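You operate a simulated robot arm through the tools that you are given. There is no shell and no other tool. Be economical: measure what you need, move in short steps, check, and stop when the job is done.

You run a simulated two-armed robot. Do the job below in one go: nothing can be reset, and whatever is moved stays where it is left.

Task
Stop the wash and restart it at 50 C, shake HI, 60 seconds.
Fine: START once the bath shows 50; let it run out.
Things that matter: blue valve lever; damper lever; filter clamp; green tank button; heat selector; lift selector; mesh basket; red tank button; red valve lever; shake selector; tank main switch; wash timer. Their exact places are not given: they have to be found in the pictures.

The check looks at the end state, three seconds after you hand in, the way a careful person would. Anything else that was tipped, shoved, dropped, spilled or broken makes it a failure.

Robot
Two 7-joint arms with two-finger grippers on one trunk, on a base that drives. Base frame: it is fixed to the floor where the robot stands at the start and does not move with it; the origin is under the middle of the robot, x ahead of it, y to its left, z up. Units: mm, degrees, N and s.
The left shoulder is at the start at [51, 162, 1079], the right one opposite. With the tool pointing down near the work surface each hand reaches from about 240 to 740 mm from the robot's upright axis, wherever it stands, measured 20 degrees to its own side. Places, roughly: blue valve lever [200, 400, 700]; damper lever [200, 1100, 1300]; filter clamp [400, 200, 1000]; green tank button [400, 100, 800]; heat selector [400, 200, 700]; lift selector [400, 200, 800]; mesh basket [1500, -750, 750]; red tank button [500, 0, 800]; red valve lever [100, 600, 700]; shake selector [400, 100, 700]; tank main switch [300, 200, 700]; wash timer [500, 0, 700]. Payload 2.45 kg a hand.
Tool frame (each hand has its own): the origin (TCP) lies between the finger pads and is the grasp point; the fingertips stand 26 mm ahead of it; z points along the fingers, y is the line along which they close. The gripper opens to 96 mm. The gripper's body begins 69 mm behind the TCP.
Orientation is told as [roll, pitch, yaw] about the base's x, y, z axes, in that order, counted from this pose: with the fingers straight down and closing along the base's y, the tool's x points along the base's -x, its y along +y and its z along -z.

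Tools
- The arms move only by the tool arm_command. It takes "left_increments", "right_increments" or both (then of equal length, played together; a hand with none holds still); each is a list of rows, each a list of 7 numbers: the shift along the tool's x, y, z in cm, then the turn, a rotation vector about the tool's x, y, z in degrees, then the closure, from 0 (fully open) to 1 (shut). In form: [[x, y, z, rx, ry, rz, gripper], ...]. A call has 1 to 10 rows; each row shifts and turns the commanded pose from where the row before left it, along the tool's axes as they then stand. Rows are played at 5 a second. More than 50 mm and 8.6 degrees between two rows, or a gripper value outside its range, and nothing of the call is played. Where a pose cannot be reached the arm comes as near as it can. A force on the tool above 70 N (or 10 N above the force at the start of the call, whichever is more), or a blocked arm, ends the call early, and 0.2 s more pass. The fingers move at their own pace and stop on an object; they squeeze with about 35 N. The grip force told is the motor's: it shows also when the fingers shut on nothing. Time passes only in rows, and 0.2 s behind the last, so rows that do not move let the fingers close. It gives the time, the measured TCP pose, the force on the tool (base axes), the opening and the grip force at its end, in the units of the frame above (readings bear some noise), with the torque about the TCP (base axes, N m) and any sound that the robot's microphone picked up, and new pictures: "show" is both (left out), scene, wrist or none (wrist: the cameras of the hands that moved).
- Cameras (640 x 400 px; columns grow to the right, rows downward): "scene" is now at [123.6, 49.1, 1547.2]; the picture's right is [0.61, -0.79, -0.00], its down [-0.64, -0.50, -0.58] and it looks along [0.46, 0.36, -0.81] (base axes); focal length 262 px, centre (320, 200). "left" rides on the left gripper at [82, -3, -98] in its tool frame; the picture's right is [0.04, 1.00, 0.00], its down [-0.73, 0.03, -0.68] and it looks along [-0.68, 0.03, 0.73] (tool axes); focal length 256 px, centre (320, 200). "right" rides on the right gripper at [82, 3, -98] in its tool frame; the picture's right is [-0.04, 1.00, 0.00], its down [-0.73, -0.03, -0.68] and it looks along [-0.68, -0.03, 0.73] (tool axes); focal length 256 px, centre (320, 200).
- slide_trunk(by): slides the trunk up (or, below 0, down) by that many mm; the arms and the scene camera ride with it, the base frame stays. It gives what a move gives, with no picture.
- base_move(legs): drives the robot by 1 to 6 legs, each [ahead, left, turn to the left] in mm, mm and degrees, along the robot's own axes; the way and the turn of a leg run together, so that a leg with both is an arc; at most 1500 mm and 180 degrees a leg. The arms and the cameras ride along, it lands a little off, and it stops where it bumps. It gives what a move gives, and a new picture of the scene camera.
- pan_tilt(pan, tilt): turns the head with the scene camera to pan (to the left, within 120 degrees either way) and tilt (down, from -29 to 69), counted from straight ahead of the robot. It gives what a move gives, and a new picture of the scene camera.
- measure_at(camera, pixels): for up to 12 pixels [column, row] of the newest picture of that camera ("zoom" is the newest enlarged one), the place [x, y, z] in the base frame of the surface seen there, good to about 3 mm. The clock stands still meanwhile.
- inspect(camera, box): a new picture of the part [left, top, right, bottom] of that camera's present view, enlarged. The clock stands still meanwhile.
- close_job(): hands the job in; it is judged then, once.

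Keep the steps short. Do not move on a guess: measure, check each grasp and each placing, and mend mistakes. In all there are 80 turns and 260 pictures (those below and enlarged ones count). Leave the grippers open and the arms clear of the work at the hand-in unless told otherwise, and finish with a single line.

The tools are called as name(argument=value, ...) on one line, values as JSON. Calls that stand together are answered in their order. arm_command: Moves the arms, as the interface text tells. Its arguments: {"type":"object","properties":{"left_increments":{"type":"array","items":{"type":"array","items":{"type":"number"}}},"right_increments":{"type":"array","items":{"type":"array","items":{"type":"number"}}},"show":{"type":"string","enum":["both","scene","wrist","none"]}},"required":[]} The other tools are called the same way: slide_trunk (by) slides the trunk up or down; base_move (legs) drives the base; pan_tilt (pan, tilt) turns the head that bears the scene camera; measure_at (camera, pixels) gives the place of the surface under pixels of a picture; inspect (camera, box) takes an enlarged picture of a part of a camera's view; close_job () hands the job in.

At the start:

```text
t: 0.0
left_position: [532.6, 290.8, 1037.4]
left_orientation: [0.0, 0.1, 0.1]
left_wrist_force: [0.7, -0.1, -0.2]
left_ft_torque: [0.01, 0.02, 0.02]
left_opening: 95.8
left_grip_force: 0.0
right_position: [419.2, -171.0, 955.3]
right_orientation: [0.0, 0.1, 0.0]
right_wrist_force: [0.1, -0.2, 0.3]
right_ft_torque: [-0.03, 0.05, -0.01]
right_opening: 95.9
right_grip_force: 0.0
trunk travel left (down, up): [-250.0, 317.0]
robot x, y, heading: [-1.1, -1.3, 0.3]
head pan, tilt: [37.7, 54.2]
```

scene: 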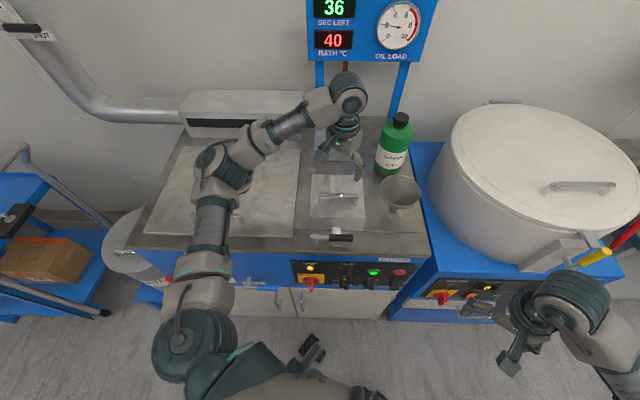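
right: 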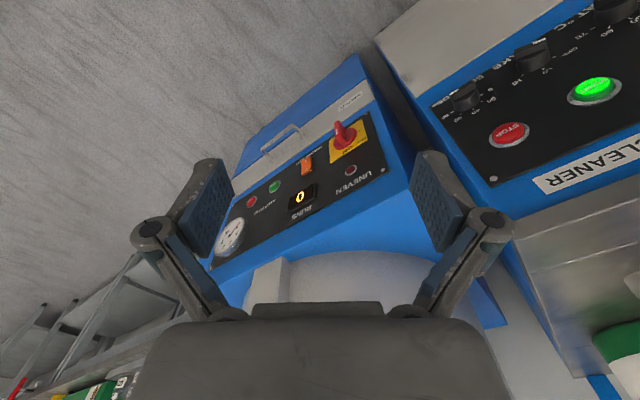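
left: 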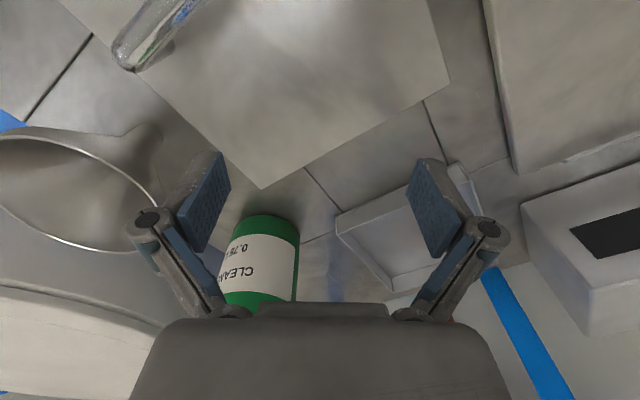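

The tank panel is at about (350, 275) and the display at (335, 25). I'll enlarge both.

inspect(camera="scene", box=[270, 220, 430, 320])

inspect(camera="right", box=[400, 0, 640, 200])

inspect(camera="scene", box=[280, 0, 460, 110])

```text
4.00 times, centred on (350, 270) of scene
```

zoom: 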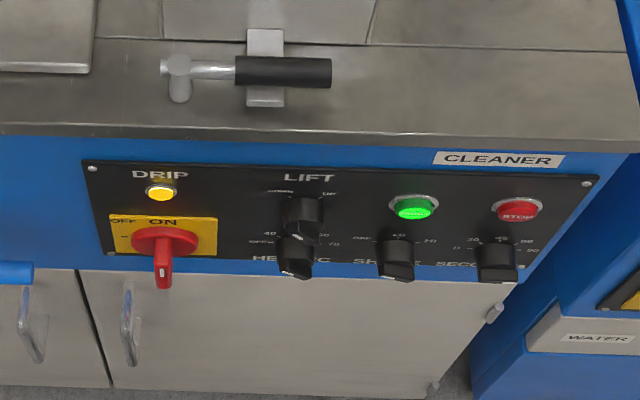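

```text
2.00 times, centred on (520, 100) of right
```

zoom: 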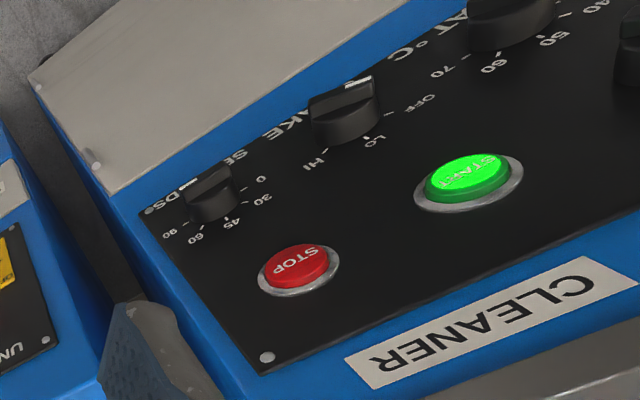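

```text
3.56 times, centred on (370, 55) of scene
```

zoom: 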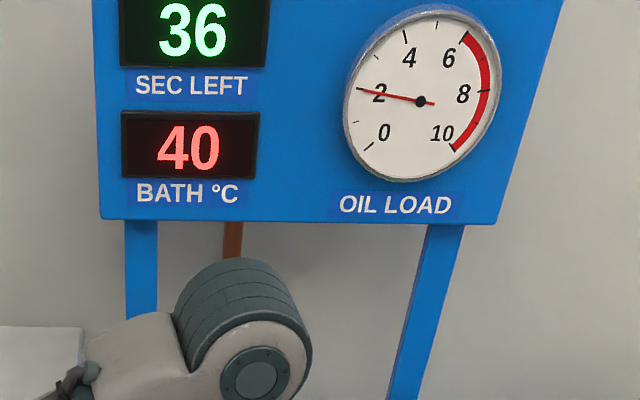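

The bath shows 40 °C with 36 s left. The panel is slanted, so I'll measure it and its controls.

inspect(camera="scene", box=[270, 220, 430, 320])

measure_at(camera="zoom", pixels=[[92, 168], [590, 183], [110, 253], [340, 240], [414, 210], [517, 212], [399, 275], [496, 275], [295, 271], [303, 230], [398, 243], [496, 243]])

measure_at(camera="right", pixels=[[509, 134], [466, 94], [533, 52], [593, 87], [500, 170], [460, 130], [555, 110], [575, 60], [466, 85], [530, 42]])

```text
4.00 times, centred on (350, 270) of scene
```

zoom: 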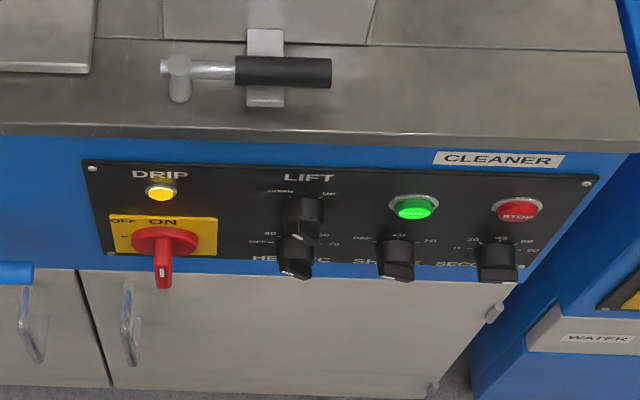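

```text
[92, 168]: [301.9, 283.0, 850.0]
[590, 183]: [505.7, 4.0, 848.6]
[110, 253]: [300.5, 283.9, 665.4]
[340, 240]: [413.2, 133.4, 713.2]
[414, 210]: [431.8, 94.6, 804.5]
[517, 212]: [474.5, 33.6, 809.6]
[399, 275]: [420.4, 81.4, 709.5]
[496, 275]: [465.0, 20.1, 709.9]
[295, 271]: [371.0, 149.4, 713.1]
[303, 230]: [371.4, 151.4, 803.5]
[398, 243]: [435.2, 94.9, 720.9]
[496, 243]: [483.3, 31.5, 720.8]
```

```text
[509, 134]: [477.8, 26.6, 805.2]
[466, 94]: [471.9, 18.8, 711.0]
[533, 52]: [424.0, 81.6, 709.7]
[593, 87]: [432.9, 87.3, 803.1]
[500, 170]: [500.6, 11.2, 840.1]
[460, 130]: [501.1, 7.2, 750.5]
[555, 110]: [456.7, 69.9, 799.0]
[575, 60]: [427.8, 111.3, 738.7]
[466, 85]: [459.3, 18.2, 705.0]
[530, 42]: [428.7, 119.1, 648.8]
```

The panel is vertical, its right direction is about (0.59,-0.81) and it faces the robot. I'll measure the tank's lip and what sits above the panel. Then I'll press STOP with a tilted right hand before driving anywhere.

measure_at(camera="zoom", pixels=[[420, 128], [420, 140], [420, 148], [560, 145], [300, 75], [330, 75], [180, 90], [517, 205], [535, 212], [500, 158], [414, 203], [437, 208]])

measure_at(camera="scene", pixels=[[398, 118], [400, 180], [560, 185], [580, 258], [470, 200], [490, 230]])

```text
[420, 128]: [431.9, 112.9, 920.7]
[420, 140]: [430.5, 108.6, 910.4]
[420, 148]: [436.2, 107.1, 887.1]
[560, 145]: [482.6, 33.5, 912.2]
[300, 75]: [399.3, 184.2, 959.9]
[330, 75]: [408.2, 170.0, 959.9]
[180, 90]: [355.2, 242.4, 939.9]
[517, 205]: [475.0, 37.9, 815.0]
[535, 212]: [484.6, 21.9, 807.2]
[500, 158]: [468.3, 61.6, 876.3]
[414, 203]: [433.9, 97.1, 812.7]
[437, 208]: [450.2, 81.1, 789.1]
```

```text
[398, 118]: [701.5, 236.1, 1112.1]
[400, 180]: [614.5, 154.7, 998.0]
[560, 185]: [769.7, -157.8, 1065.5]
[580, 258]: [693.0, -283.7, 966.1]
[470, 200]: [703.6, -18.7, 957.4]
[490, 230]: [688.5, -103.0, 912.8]
```

The lip is flush with the panel and STOP stands about 8 mm proud. The right hand turns to face the panel, closes, tilts 25° forward and moves in front of STOP.

arm_command(right_increments=[[0, 0, 0, 0, 0, -7.22, 1], [0, 0, 0, 0, 0, -7.22, 1], [0, 0, 0, 0, 0, -7.22, 1], [0, 0, 0, 0, 0, -7.22, 1], [0, 0, 0, 0, 0, -7.22, 1], [0, 3.2, 0, 0, -6.25, 0, 1], [0, 3.2, 0, 0, -6.25, 0, 1], [0, 3.2, 0, 0, -6.25, 0, 1], [0, 3.2, 0, 0, -6.25, 0, 1]], show="both")

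```text
t: 2.0
left_position: [530.0, 292.8, 1038.9]
left_orientation: [-0.1, -0.1, 0.1]
left_wrist_force: [0.1, 1.2, 0.1]
left_ft_torque: [0.01, 0.0, 0.0]
left_opening: 96.0
left_grip_force: 0.1
right_position: [346.7, -62.6, 959.4]
right_orientation: [-0.3, -25.1, 36.1]
right_wrist_force: [0.2, 0.1, 0.3]
right_ft_torque: [-0.04, 0.0, 0.03]
right_opening: 0.2
right_grip_force: 29.1
right hand out of reach, approached as far as the arm can: row 9
trunk travel left (down, up): [-250.0, 317.0]
robot x, y, heading: [3.0, -3.6, 0.3]
head pan, tilt: [37.7, 54.2]
```

scene: 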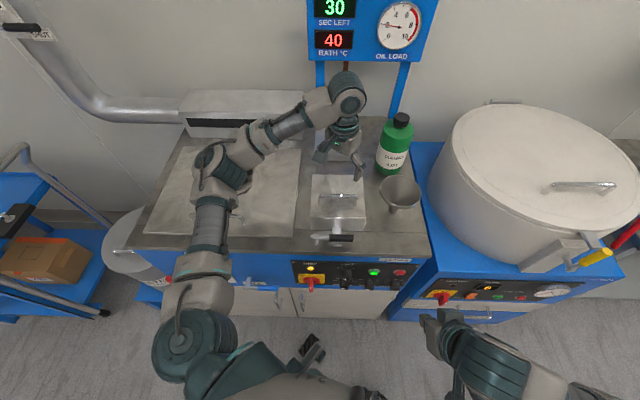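
right: 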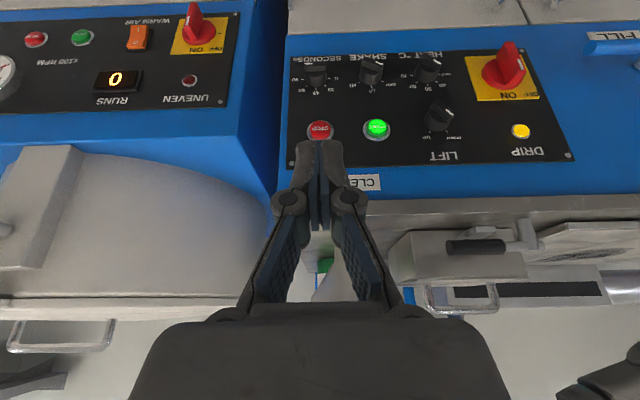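

There's no time to waste: the counter fell to 30. The tip goes down and forward onto STOP, which is right ahead of it at (319,130) in the wrist picture.

arm_command(right_increments=[[-1.11, 0, 3.39, 0, 0, 0, 1], [-1.11, 0, 3.39, 0, 0, 0, 1], [-1.11, 0, 3.39, 0, 0, 0, 1], [-1.11, 0, 3.39, 0, 0, 0, 1], [-1.11, 0, 3.39, 0, 0, 0, 1], [0, 0, 0, 0, 0, 0, 1], [-1.36, 0, 0.63, 0, 0, 0, 1], [-0.6, 0, 0.28, 0, 0, 0, 1], [-0.5, 0, 0.23, 0, 0, 0, 1]])

```text
t: 4.0
left_position: [526.5, 289.1, 1040.5]
left_orientation: [0.1, -0.1, -0.1]
left_wrist_force: [-0.4, 0.0, -0.4]
left_ft_torque: [-0.01, 0.04, 0.01]
left_opening: 95.9
left_grip_force: 0.0
right_position: [465.0, 20.6, 828.9]
right_orientation: [0.0, -25.0, 36.2]
right_wrist_force: [-16.9, -8.3, -0.9]
right_ft_torque: [-0.32, 0.21, 0.03]
right_opening: 6.0
right_grip_force: 28.5
trunk travel left (down, up): [-250.0, 317.0]
robot x, y, heading: [-1.6, 1.7, 0.3]
head pan, tilt: [37.7, 54.2]
heard: click
```

scene: 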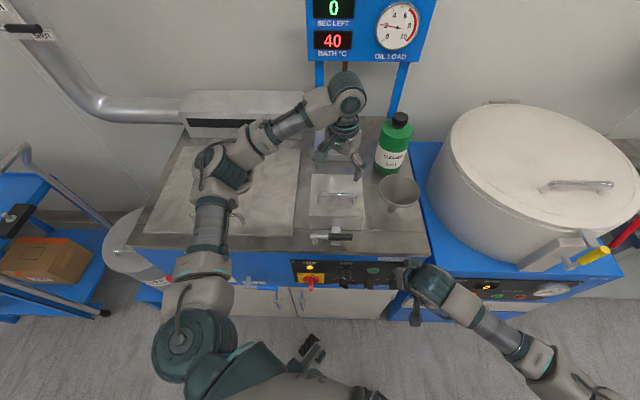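
right: 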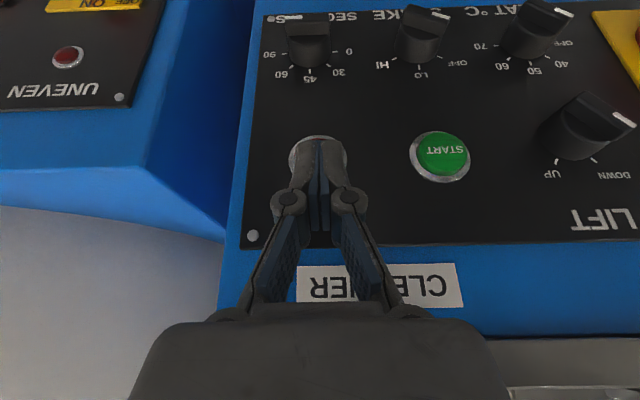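

STOP clicked, START went dark and the counter reads 0. I'll back off and look at the dials.

arm_command(right_increments=[[1.8, 0, -0.85, 0, 0, 0, 1], [2.7, 0, -1.3, 0, 0, 0, 1], [2.7, 0, -1.3, 0, 0, 0, 1]], show="wrist")

inspect(camera="right", box=[240, 0, 640, 250])

pan_tilt(pan=-110, tilt=50)

pan_tilt(pan=118, tilt=50)

```text
t: 4.8
left_position: [528.3, 289.7, 1041.1]
left_orientation: [0.1, -0.2, 0.0]
left_wrist_force: [-0.3, 0.1, 0.3]
left_ft_torque: [0.02, -0.03, -0.03]
left_opening: 96.0
left_grip_force: 0.1
right_position: [401.0, -28.1, 830.7]
right_orientation: [0.1, -25.2, 36.2]
right_wrist_force: [-1.0, -0.7, -0.5]
right_ft_torque: [0.02, 0.02, -0.01]
right_opening: 0.1
right_grip_force: 28.7
trunk travel left (down, up): [-250.0, 317.0]
robot x, y, heading: [-2.4, -0.3, 0.1]
head pan, tilt: [37.7, 54.2]
```

right: 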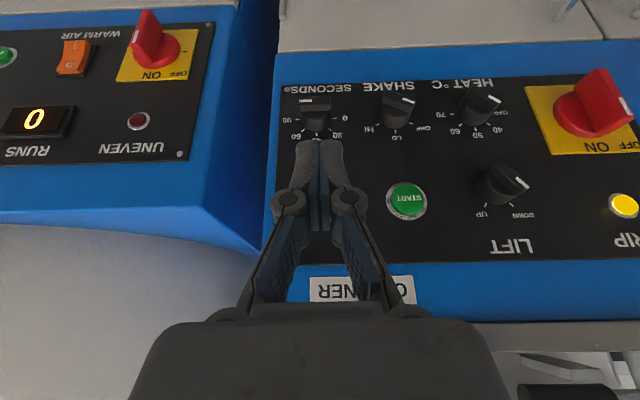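

```text
1.60 times, centred on (440, 125) of right
```

zoom: 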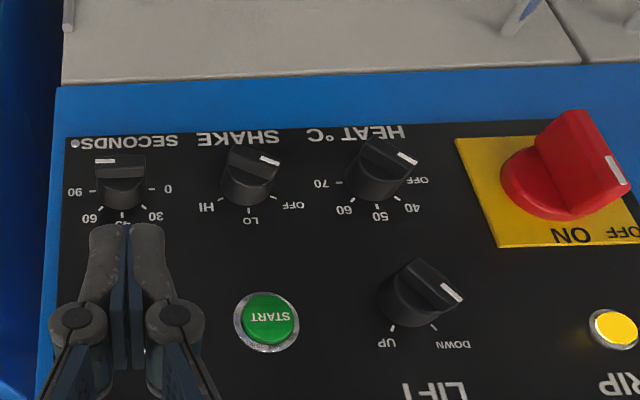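

```text
t: 7.1
left_position: [528.5, 292.9, 1038.3]
left_orientation: [-0.2, -0.1, 0.0]
left_wrist_force: [-0.8, -0.4, -0.3]
left_ft_torque: [0.03, -0.01, 0.02]
left_opening: 96.1
left_grip_force: 0.0
right_position: [402.0, -23.1, 829.9]
right_orientation: [-0.2, -25.1, 36.0]
right_wrist_force: [1.0, 0.5, 0.0]
right_ft_torque: [0.01, 0.04, 0.0]
right_opening: 0.0
right_grip_force: 28.1
trunk travel left (down, up): [-250.0, 317.0]
robot x, y, heading: [0.5, 0.9, 0.1]
head pan, tilt: [-110.0, 50.0]
```

scene: 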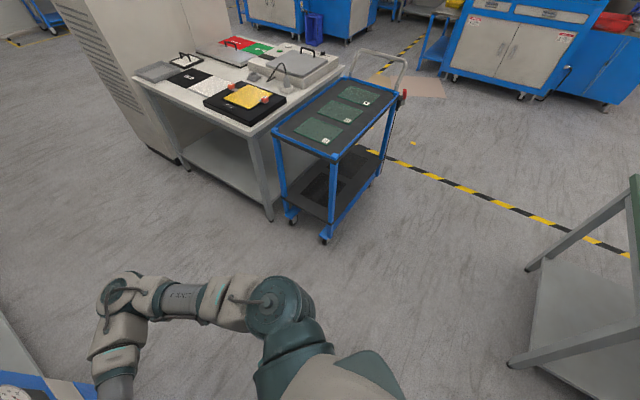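

```text
t: 10.4
left_position: [529.4, 293.3, 1040.5]
left_orientation: [-0.1, 0.0, 0.0]
left_wrist_force: [-0.8, 0.1, 0.3]
left_ft_torque: [0.0, 0.03, 0.0]
left_opening: 96.0
left_grip_force: 0.1
right_position: [401.7, -23.3, 829.8]
right_orientation: [-0.1, -25.1, 36.1]
right_wrist_force: [-0.2, 0.3, -0.8]
right_ft_torque: [-0.02, 0.01, 0.02]
right_opening: 0.0
right_grip_force: 28.3
trunk travel left (down, up): [-250.0, 317.0]
robot x, y, heading: [0.3, -4.1, -0.1]
head pan, tilt: [118.0, 50.0]
```

scene: 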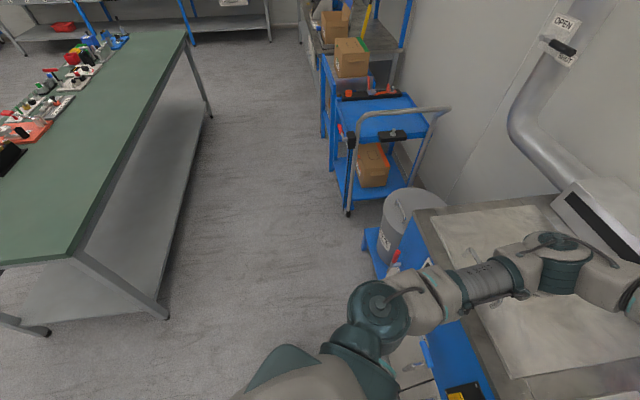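

There's a green bench behind. I'll measure its near corner before backing up.

measure_at(camera="scene", pixels=[[2, 258], [75, 250], [165, 318], [150, 140], [45, 333], [386, 275], [180, 40]])

```text
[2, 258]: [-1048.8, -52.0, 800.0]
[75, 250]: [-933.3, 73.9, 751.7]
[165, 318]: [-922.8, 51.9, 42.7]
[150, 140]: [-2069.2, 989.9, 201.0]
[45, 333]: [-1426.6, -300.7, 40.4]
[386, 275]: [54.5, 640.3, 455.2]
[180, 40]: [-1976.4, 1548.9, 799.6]
```

There's about 900 mm of free floor behind. I'll back away along the panel's normal, turn to face the panel, then aim the head at it.

base_move(legs=[[-178, -130, 0], [0, 0, 36.1]])

pan_tilt(pan=-8, tilt=45)

```text
t: 13.8
left_position: [78.0, 416.4, 1041.1]
left_orientation: [0.0, 0.0, 36.2]
left_wrist_force: [0.5, 1.0, 0.5]
left_ft_torque: [0.02, 0.0, 0.01]
left_opening: 96.0
left_grip_force: 0.1
right_position: [160.4, 86.8, 830.0]
right_orientation: [-0.1, -25.1, 72.4]
right_wrist_force: [0.2, -0.1, -0.6]
right_ft_torque: [-0.01, 0.02, -0.01]
right_opening: 0.0
right_grip_force: 28.6
trunk travel left (down, up): [-250.0, 317.0]
robot x, y, heading: [-177.6, -135.4, 36.0]
head pan, tilt: [118.0, 50.0]
```

scene: 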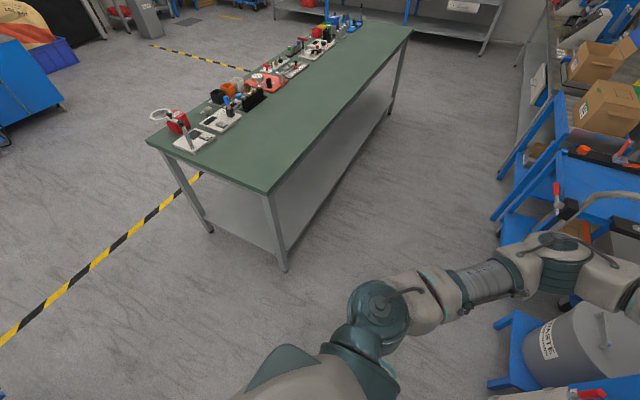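

```text
t: 15.8
left_position: [73.7, 416.0, 1041.8]
left_orientation: [-0.1, -0.4, 36.2]
left_wrist_force: [0.0, 0.6, -0.2]
left_ft_torque: [0.03, -0.01, -0.01]
left_opening: 96.3
left_grip_force: 0.2
right_position: [158.7, 85.4, 832.0]
right_orientation: [-0.3, -25.4, 72.4]
right_wrist_force: [-0.2, 0.0, -1.0]
right_ft_torque: [-0.02, 0.0, 0.0]
right_opening: 0.0
right_grip_force: 28.1
trunk travel left (down, up): [-250.0, 317.0]
robot x, y, heading: [-177.2, -130.4, 36.0]
head pan, tilt: [-8.0, 45.0]
```

scene: 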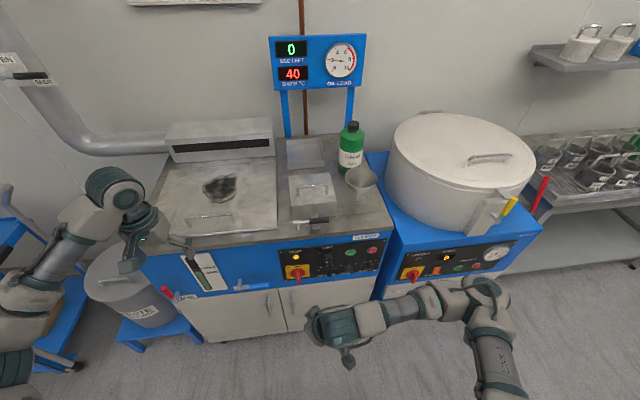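

Both machines are in view. I'll enlarge the panel and the valve area on its left.

inspect(camera="scene", box=[270, 228, 390, 303])

inspect(camera="scene", box=[80, 170, 320, 320])

```text
5.33 times, centred on (330, 266) of scene
```

zoom: 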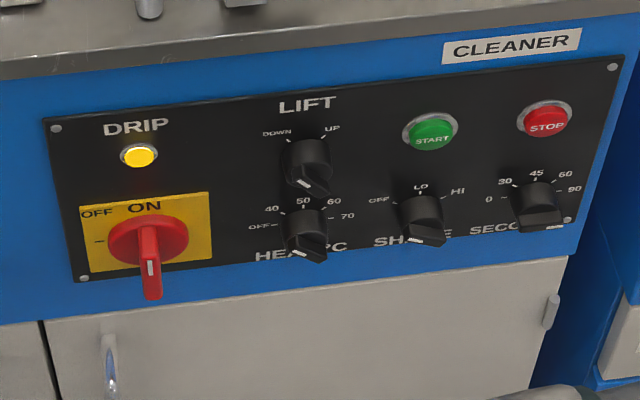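

```text
2.67 times, centred on (200, 245) of scene
```

zoom: 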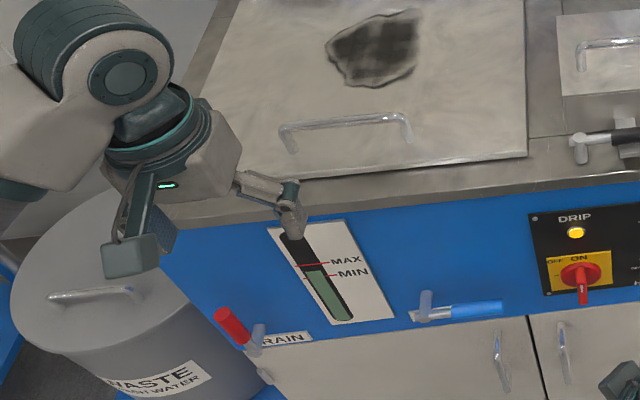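

inspect(camera="scene", box=[170, 245, 250, 295])

inspect(camera="scene", box=[270, 130, 390, 205])

inspect(camera="scene", box=[0, 20, 200, 145])

```text
8.00 times, centred on (210, 270) of scene
```

zoom: 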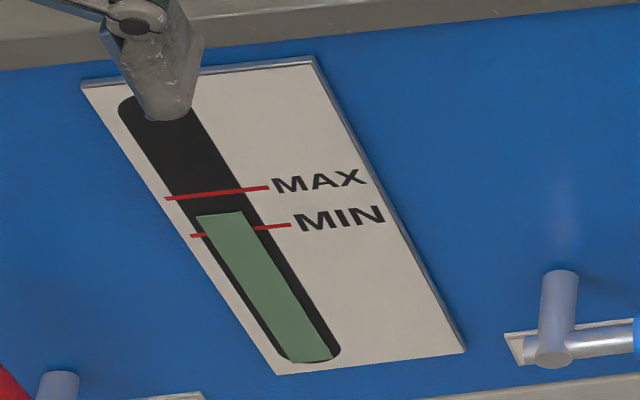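

```text
5.33 times, centred on (330, 168) of scene
```

zoom: 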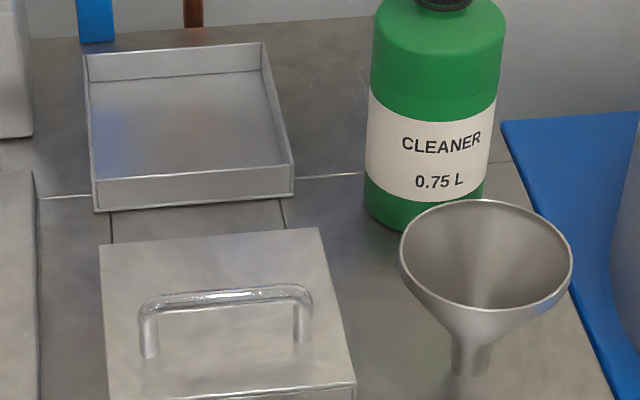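

```text
3.20 times, centred on (100, 82) of scene
```

zoom: 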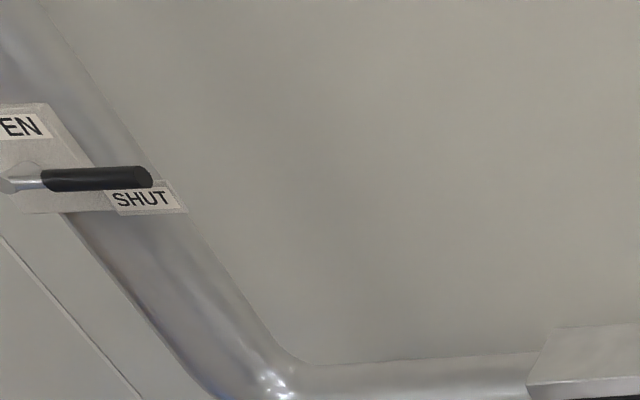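

The bath level is between MIN and MAX, and the damper and valves stay as they are. The pointers read heat 40, shake OFF, timer 90 and lift DOWN. Next the right hand turns until it points horizontally at the panel.

arm_command(right_increments=[[0, 0, 0, 3.06, 0, 6.56, 0.5], [0, 0, 0, 3.06, 0, 6.56, 0.5], [0, 0, 0, 3.06, 0, 6.56, 0.5], [0, 0, 0, 3.06, 0, 6.56, 0.5], [0, 0, 0, 3.06, 0, 6.56, 0.5], [-4.5, 0, 2.1, 0, 0, 0, 0.5], [-4.5, 0, 2.1, 0, 0, 0, 0.5]], show="none")

arm_command(right_increments=[[0, -0.93, 0, 0, -8.1, 0, 0.5], [0, -0.93, 0, 0, -8.1, 0, 0.5], [0, -0.93, 0, 0, -8.1, 0, 0.5], [0, -0.93, 0, 0, -8.1, 0, 0.5], [0, -0.93, 0, 0, -8.1, 0, 0.5], [0, -0.93, 0, 0, -8.1, 0, 0.5], [0, -0.93, 0, 0, -8.1, 0, 0.5], [0, -0.93, 0, 0, -8.1, 0, 0.5]])

```text
t: 17.4
left_position: [74.5, 415.6, 1040.2]
left_orientation: [0.0, -0.3, 36.2]
left_wrist_force: [0.3, -0.8, -0.2]
left_ft_torque: [-0.04, -0.02, -0.01]
left_opening: 96.0
left_grip_force: 0.2
right_position: [239.2, 143.8, 831.0]
right_orientation: [-0.1, -25.4, 36.1]
right_wrist_force: [-0.2, 0.2, -0.4]
right_ft_torque: [0.04, 0.01, 0.0]
right_opening: 48.0
right_grip_force: 0.0
trunk travel left (down, up): [-250.0, 317.0]
robot x, y, heading: [-180.3, -133.0, 36.2]
head pan, tilt: [-8.0, 45.0]
```

```text
t: 19.2
left_position: [75.0, 414.1, 1041.4]
left_orientation: [0.0, -0.4, 36.1]
left_wrist_force: [0.0, -0.3, -0.4]
left_ft_torque: [0.01, -0.01, -0.01]
left_opening: 96.1
left_grip_force: 0.0
right_position: [235.4, 120.5, 872.3]
right_orientation: [172.3, -89.9, -136.7]
right_wrist_force: [0.4, 0.1, -0.3]
right_ft_torque: [0.02, 0.01, -0.01]
right_opening: 47.9
right_grip_force: 0.0
right hand out of reach, approached as far as the arm can: row 6, 7, 8
trunk travel left (down, up): [-250.0, 317.0]
robot x, y, heading: [-177.0, -129.5, 35.8]
head pan, tilt: [-8.0, 45.0]
```

scene: 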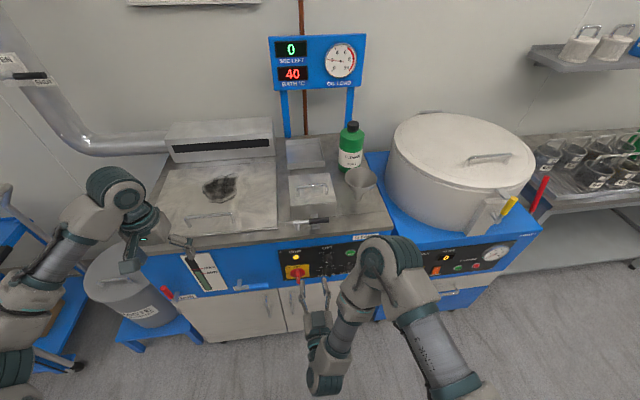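
right: 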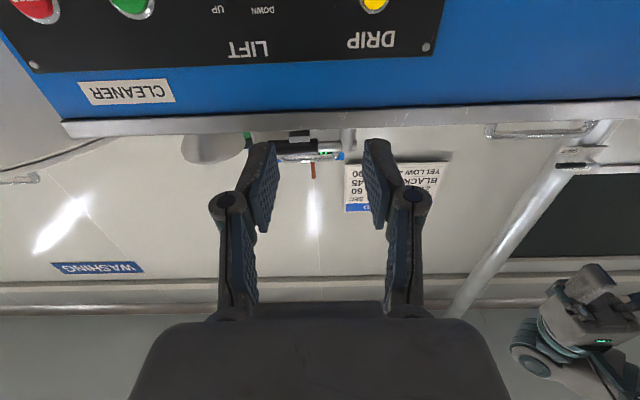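

The horizontal pose is out of reach because the hand is low and close to the body. I'll lower the trunk 150 mm. Both hands stay well clear of the panel, with about 100 mm in front of the left one.

slide_trunk(by=-150)

arm_command(right_increments=[[0, 0, 0, 0, 0, 0, 0.5]])

```text
t: 21.0
left_position: [72.8, 416.3, 893.4]
left_orientation: [0.0, -0.6, 36.2]
left_wrist_force: [-0.1, -0.7, 0.7]
left_ft_torque: [0.03, 0.03, 0.01]
left_opening: 96.2
left_grip_force: 0.0
right_position: [225.6, 114.6, 629.3]
right_orientation: [-0.3, -77.2, 36.4]
right_wrist_force: [0.4, 0.0, 0.1]
right_ft_torque: [-0.02, 0.02, 0.0]
right_opening: 48.0
right_grip_force: 0.0
trunk travel left (down, up): [-100.0, 467.0]
robot x, y, heading: [-175.3, -131.8, 36.3]
head pan, tilt: [-8.0, 45.0]
```

```text
t: 21.4
left_position: [72.7, 414.7, 891.8]
left_orientation: [0.1, -0.3, 36.2]
left_wrist_force: [0.4, -0.1, -1.0]
left_ft_torque: [0.02, -0.03, 0.01]
left_opening: 95.8
left_grip_force: 0.1
right_position: [224.8, 114.9, 627.7]
right_orientation: [-0.4, -77.2, 36.4]
right_wrist_force: [0.7, 0.4, -0.1]
right_ft_torque: [-0.02, -0.03, -0.03]
right_opening: 48.0
right_grip_force: 0.0
trunk travel left (down, up): [-100.0, 467.0]
robot x, y, heading: [-179.0, -128.8, 36.1]
head pan, tilt: [-8.0, 45.0]
```

scene: 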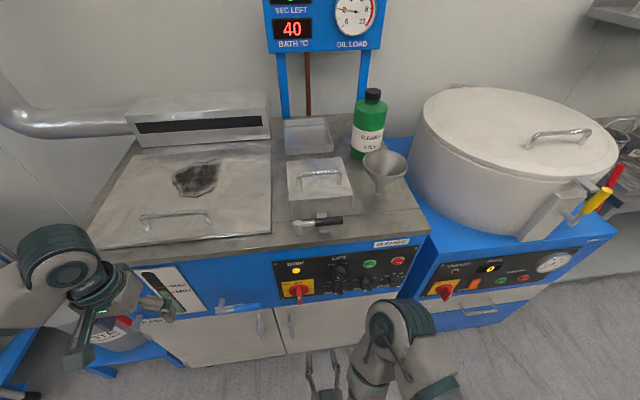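
right: 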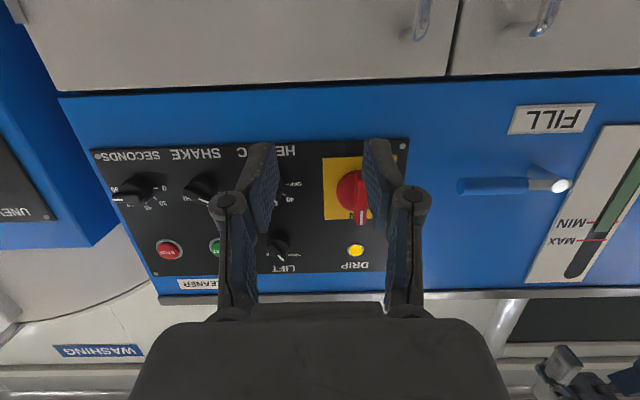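

The panel is now visible to the wrist camera. I'll move the hand in front of the heat knob, level it and keep it about 75 mm away.

arm_command(right_increments=[[-3.28, -1.93, 1.33, 0, 0, 0, 0.5], [-3.28, -1.93, 1.33, 0, 0, 0, 0.5], [-3.28, -1.93, 1.33, 0, 0, 0, 0.5], [0, 0, 0, 0, -6.4, 0, 0.5], [0, 0, 0, 0, -6.4, 0, 0.5], [0, 0, 0, 0, 0, 0, 0.5]])

inspect(camera="right", box=[160, 0, 480, 200])

inspect(camera="scene", box=[260, 235, 420, 335])

```text
t: 22.8
left_position: [74.2, 414.1, 891.2]
left_orientation: [0.0, -0.3, 36.2]
left_wrist_force: [-0.6, -0.5, 0.2]
left_ft_torque: [-0.04, 0.0, 0.0]
left_opening: 95.9
left_grip_force: 0.0
right_position: [278.8, 131.4, 740.9]
right_orientation: [-25.8, -89.9, 61.7]
right_wrist_force: [-0.2, 0.6, 0.0]
right_ft_torque: [-0.01, 0.01, 0.01]
right_opening: 48.1
right_grip_force: 0.1
right hand out of reach, approached as far as the arm can: row 2, 3, 4, 5
trunk travel left (down, up): [-100.0, 467.0]
robot x, y, heading: [-177.2, -130.5, 36.2]
head pan, tilt: [-8.0, 45.0]
```

scene: 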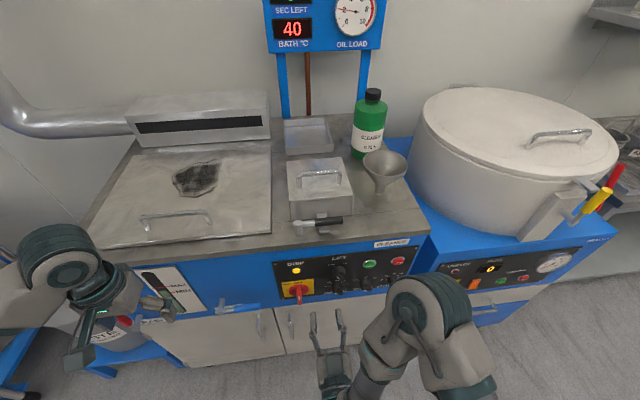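
right: 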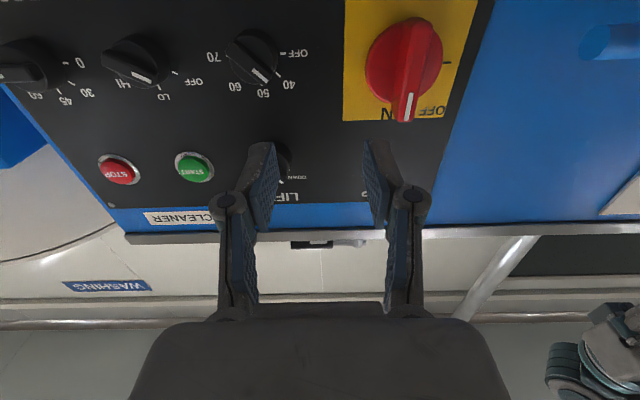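

```text
2.00 times, centred on (320, 100) of right
```

zoom: 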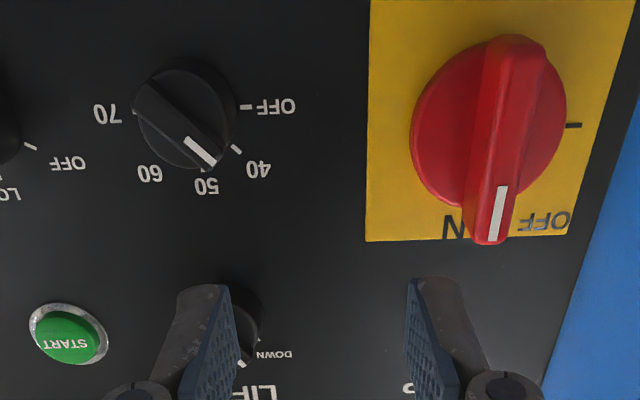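

```text
4.00 times, centred on (340, 285) of scene
```

zoom: 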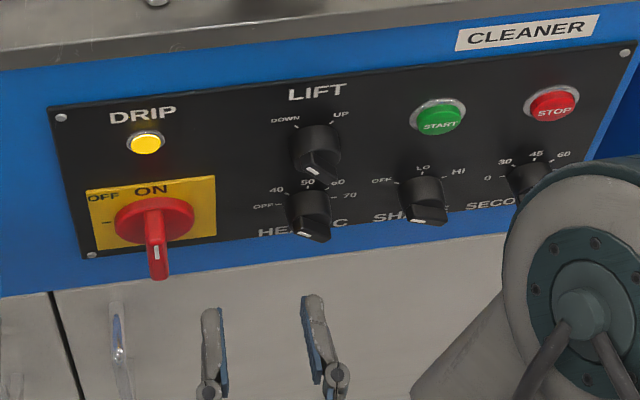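

Now I have a clear view: heat points at 40, with ticks every 45°. I'll measure the knobs from the wrist camera.

measure_at(camera="right", pixels=[[252, 60], [236, 47], [266, 78], [255, 50], [247, 66], [278, 75], [263, 87], [135, 60], [120, 55], [150, 78], [22, 72], [281, 54]])

```text
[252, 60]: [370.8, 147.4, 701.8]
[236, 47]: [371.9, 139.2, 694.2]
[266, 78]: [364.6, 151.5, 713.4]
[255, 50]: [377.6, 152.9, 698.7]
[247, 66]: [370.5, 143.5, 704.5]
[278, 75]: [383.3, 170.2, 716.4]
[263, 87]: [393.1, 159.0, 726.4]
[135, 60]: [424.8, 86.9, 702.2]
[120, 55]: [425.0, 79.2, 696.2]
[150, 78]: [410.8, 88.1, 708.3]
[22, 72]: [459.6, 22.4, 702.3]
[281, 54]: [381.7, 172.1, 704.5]
```

The heat knob's centre is near s=101, z=704, with its face at f≈385. I'll shift right and down in front of it and roll the wrist -45° so the fingers straddle the bar.

arm_command(right_increments=[[1.85, -2.1, 0.5, 0, 0, 0, 0.5], [1.85, -2.1, 0.5, 0, 0, 0, 0.5], [0, 0, 0, 0, 0, -7.5, 0.5], [0, 0, 0, 0, 0, -7.5, 0.5], [0, 0, 0, 0, 0, -7.5, 0.5], [0, 0, 0, 0, 0, -7.5, 0.5], [0, 0, 0, 0, 0, -7.5, 0.5], [0, 0, 0, 0, 0, -7.5, 0.5], [0, 0, 0, 0, 0, 0, 0.5]])

```text
t: 24.8
left_position: [74.0, 416.1, 891.9]
left_orientation: [0.0, -0.3, 36.3]
left_wrist_force: [-0.1, -0.5, -0.1]
left_ft_torque: [0.02, 0.01, 0.01]
left_opening: 96.1
left_grip_force: 0.0
right_position: [279.1, 132.6, 740.5]
right_orientation: [-89.9, -44.8, 125.9]
right_wrist_force: [0.6, -1.4, 0.3]
right_ft_torque: [0.01, 0.0, -0.02]
right_opening: 48.0
right_grip_force: 0.1
right hand out of reach, approached as far as the arm can: row 1, 2
trunk travel left (down, up): [-100.0, 467.0]
robot x, y, heading: [-171.3, -129.0, 36.2]
head pan, tilt: [-8.0, 45.0]
```

scene: 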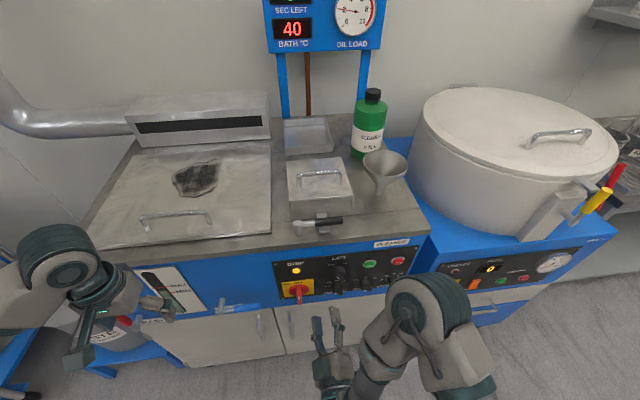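
right: 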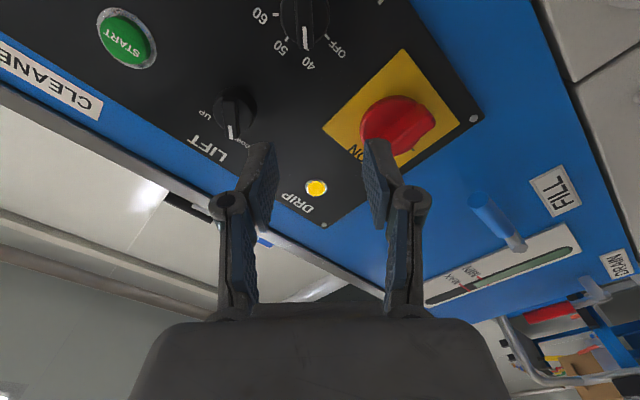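

The arm is folded too tightly here, so I'll back the base another 130 mm to give it room.

base_move(legs=[[-130, 0, 0]])

```text
t: 26.1
left_position: [-32.6, 339.6, 892.0]
left_orientation: [-0.1, -0.4, 36.2]
left_wrist_force: [-0.6, 0.3, 1.2]
left_ft_torque: [0.03, -0.02, 0.0]
left_opening: 96.2
left_grip_force: 0.1
right_position: [174.4, 55.5, 741.7]
right_orientation: [-89.9, -44.9, 125.9]
right_wrist_force: [0.7, -0.2, 0.3]
right_ft_torque: [0.0, -0.01, -0.01]
right_opening: 47.9
right_grip_force: 0.0
trunk travel left (down, up): [-100.0, 467.0]
robot x, y, heading: [-282.1, -208.0, 36.5]
head pan, tilt: [-8.0, 45.0]
```

scene: 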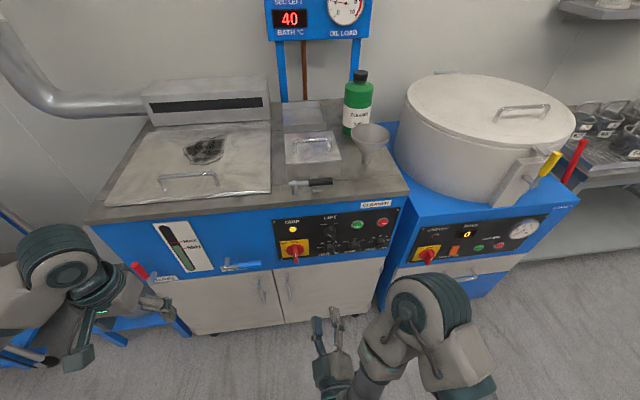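

arm_command(right_increments=[[0, 0, 4, 0, 0, 0, 0.5], [1.89, -0.14, 3.5, 0, 0, 0, 0.5], [1.89, -0.14, 3.5, 0, 0, 0, 0.5], [1.89, -0.14, 3.5, 0, 0, 0, 0.5], [0, 0, 0, 0, 0, 0, 0.5]])

inspect(camera="right", box=[160, 0, 480, 200])

inspect(camera="scene", box=[260, 195, 420, 295])

```text
t: 27.3
left_position: [-33.9, 335.7, 894.0]
left_orientation: [0.0, -0.7, 36.2]
left_wrist_force: [-0.4, 0.2, -0.4]
left_ft_torque: [-0.01, 0.0, 0.02]
left_opening: 95.9
left_grip_force: 0.0
right_position: [251.5, 148.8, 753.6]
right_orientation: [-89.9, -45.0, 125.2]
right_wrist_force: [0.2, -0.1, 0.3]
right_ft_torque: [-0.02, 0.05, 0.0]
right_opening: 47.9
right_grip_force: 0.1
right hand out of reach, approached as far as the arm can: row 1, 2, 3, 4
trunk travel left (down, up): [-100.0, 467.0]
robot x, y, heading: [-277.9, -206.3, 36.2]
head pan, tilt: [-8.0, 45.0]
```

scene: 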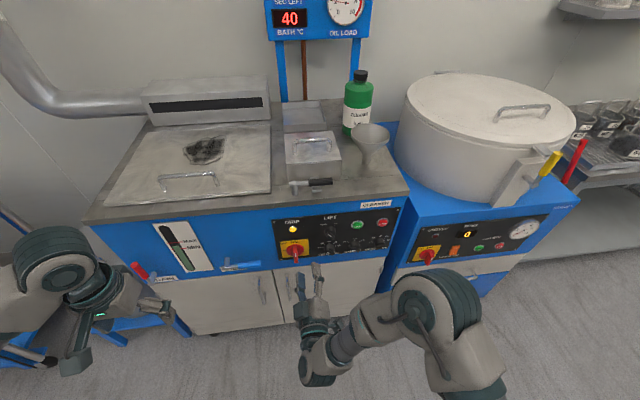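
right: 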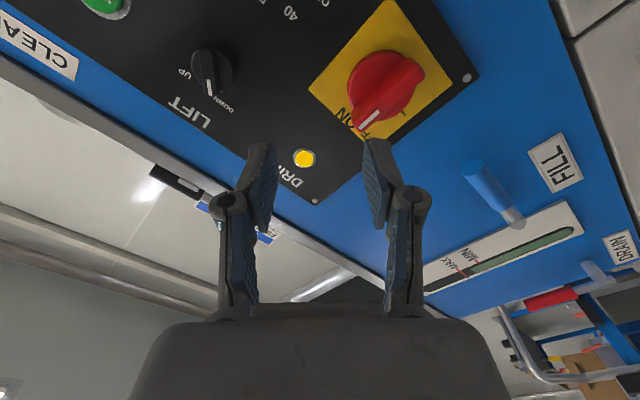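

```text
2.00 times, centred on (320, 100) of right
```

zoom: 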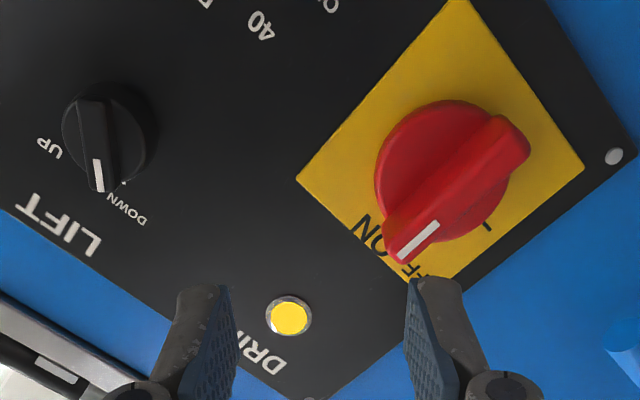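

```text
4.00 times, centred on (340, 245) of scene
```

zoom: 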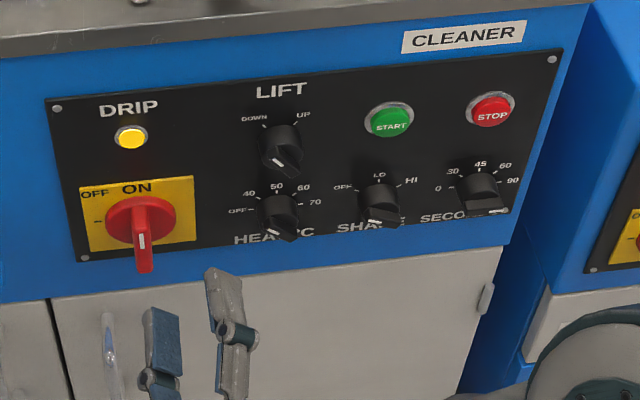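

The wrist limit keeps the hand left and high. I'll check where the right-hand machine's front is. If it's clear, I'll slide the base 220 mm to the right and lower the trunk.

measure_at(camera="scene", pixels=[[420, 265], [540, 230], [440, 325], [470, 360], [560, 210], [425, 257]])

```text
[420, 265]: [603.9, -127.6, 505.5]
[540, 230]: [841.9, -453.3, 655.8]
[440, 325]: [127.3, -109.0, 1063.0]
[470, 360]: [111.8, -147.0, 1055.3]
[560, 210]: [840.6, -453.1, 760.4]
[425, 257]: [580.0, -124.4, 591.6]
```

base_move(legs=[[0, -220, 0]])

slide_trunk(by=-70)

arm_command(right_increments=[[0, 0, 0, 0, 0, 0, 0.5]])

```text
t: 29.0
left_position: [91.9, 165.4, 892.2]
left_orientation: [-0.3, -0.5, 36.2]
left_wrist_force: [-0.4, -0.2, 0.8]
left_ft_torque: [0.02, -0.02, 0.01]
left_opening: 96.1
left_grip_force: 0.1
right_position: [377.7, -22.9, 754.2]
right_orientation: [-89.8, -44.8, 125.1]
right_wrist_force: [-0.2, 0.2, -0.3]
right_ft_torque: [-0.02, -0.01, -0.01]
right_opening: 47.9
right_grip_force: 0.0
trunk travel left (down, up): [-100.0, 467.0]
robot x, y, heading: [-153.3, -377.9, 36.3]
head pan, tilt: [-8.0, 45.0]
```

scene: 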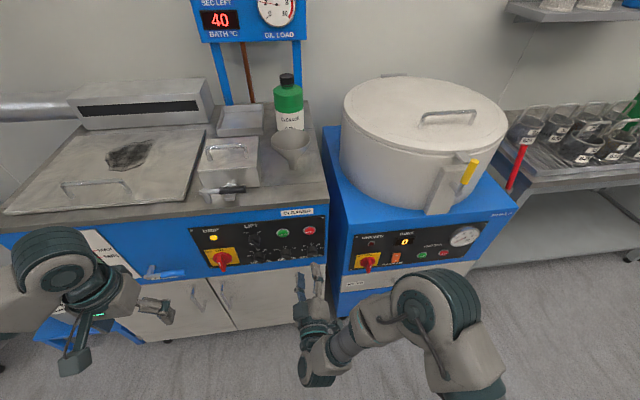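

```text
t: 30.0
left_position: [89.0, 157.4, 830.0]
left_orientation: [0.0, -1.0, 36.3]
left_wrist_force: [0.7, -0.8, 0.2]
left_ft_torque: [0.0, 0.0, 0.02]
left_opening: 96.2
left_grip_force: 0.0
right_position: [374.9, -29.2, 690.4]
right_orientation: [-90.4, -45.0, 125.8]
right_wrist_force: [-0.6, -1.0, -0.2]
right_ft_torque: [-0.01, 0.02, 0.01]
right_opening: 48.1
right_grip_force: 0.0
trunk travel left (down, up): [-30.0, 537.0]
robot x, y, heading: [-150.9, -380.7, 36.1]
head pan, tilt: [-8.0, 45.0]
```

```text
t: 30.4
left_position: [89.7, 159.1, 827.5]
left_orientation: [0.1, -0.9, 36.3]
left_wrist_force: [-0.2, -1.2, -0.8]
left_ft_torque: [-0.03, 0.01, -0.02]
left_opening: 95.8
left_grip_force: 0.1
right_position: [374.9, -27.3, 688.3]
right_orientation: [-90.2, -44.9, 125.6]
right_wrist_force: [0.9, 0.1, 0.1]
right_ft_torque: [-0.01, 0.01, 0.0]
right_opening: 48.2
right_grip_force: 0.0
trunk travel left (down, up): [-30.0, 537.0]
robot x, y, heading: [-151.6, -382.1, 36.1]
head pan, tilt: [-8.0, 45.0]
```

scene: 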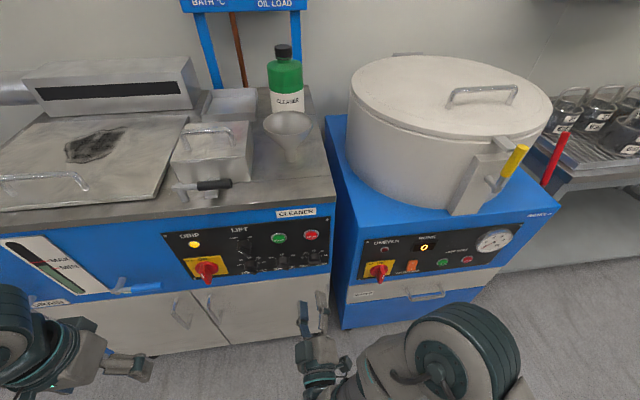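
right: 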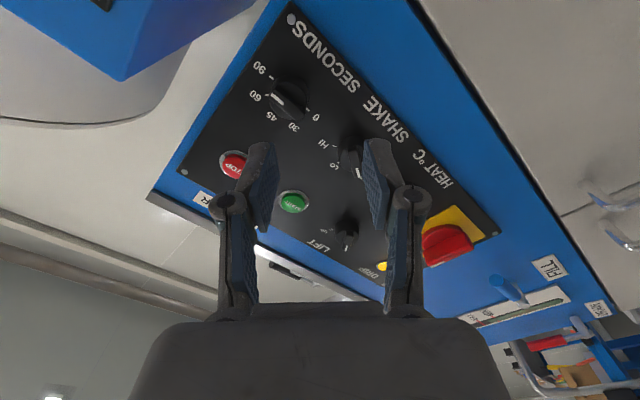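

Now there is reach: the hand is at s=243, z=688. I'll move it left to the heat knob at s=101, z=704.

arm_command(right_increments=[[-2.79, 2.23, 0.75, 0, 0, 0, 0.5], [-2.79, 2.23, 0.75, 0, 0, 0, 0.5], [-2.79, 2.23, 0.75, 0, 0, 0, 0.5], [-2.79, 2.23, 0.75, 0, 0, 0, 0.5], [0, 0, 0, 0, 0, 0, 0.5]])

inspect(camera="right", box=[160, 0, 480, 200])

inspect(camera="scene", box=[150, 205, 310, 305])

```text
t: 31.6
left_position: [90.4, 157.9, 828.5]
left_orientation: [0.0, -0.8, 36.2]
left_wrist_force: [-0.7, 0.1, 0.0]
left_ft_torque: [0.03, -0.04, -0.01]
left_opening: 95.7
left_grip_force: 0.0
right_position: [318.1, 105.0, 702.6]
right_orientation: [-90.1, -45.0, 125.6]
right_wrist_force: [0.3, -0.4, 0.6]
right_ft_torque: [-0.01, -0.01, -0.04]
right_opening: 48.0
right_grip_force: 0.2
trunk travel left (down, up): [-30.0, 537.0]
robot x, y, heading: [-152.0, -382.8, 36.3]
head pan, tilt: [-8.0, 45.0]
```

scene: 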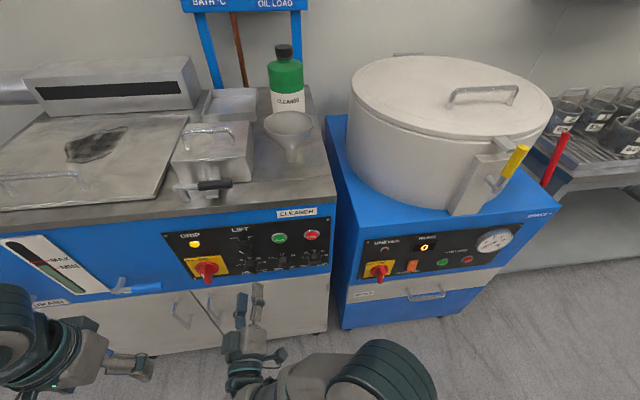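
right: 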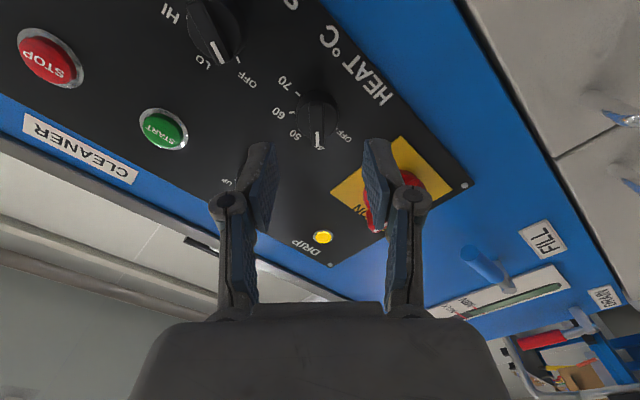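

```text
2.00 times, centred on (320, 100) of right
```

zoom: 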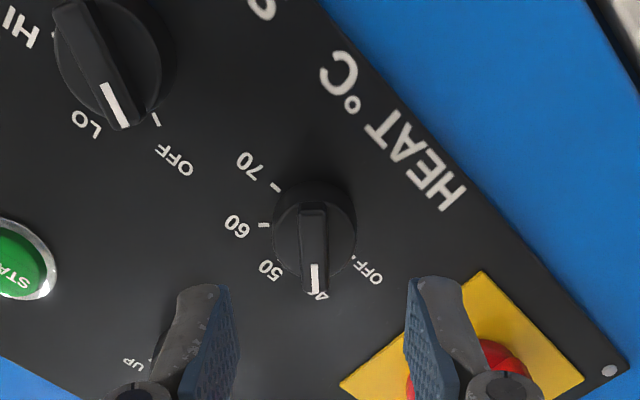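

```text
4.00 times, centred on (230, 255) of scene
```

zoom: 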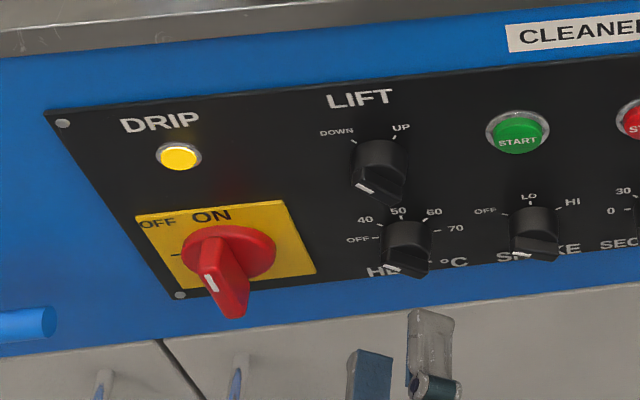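

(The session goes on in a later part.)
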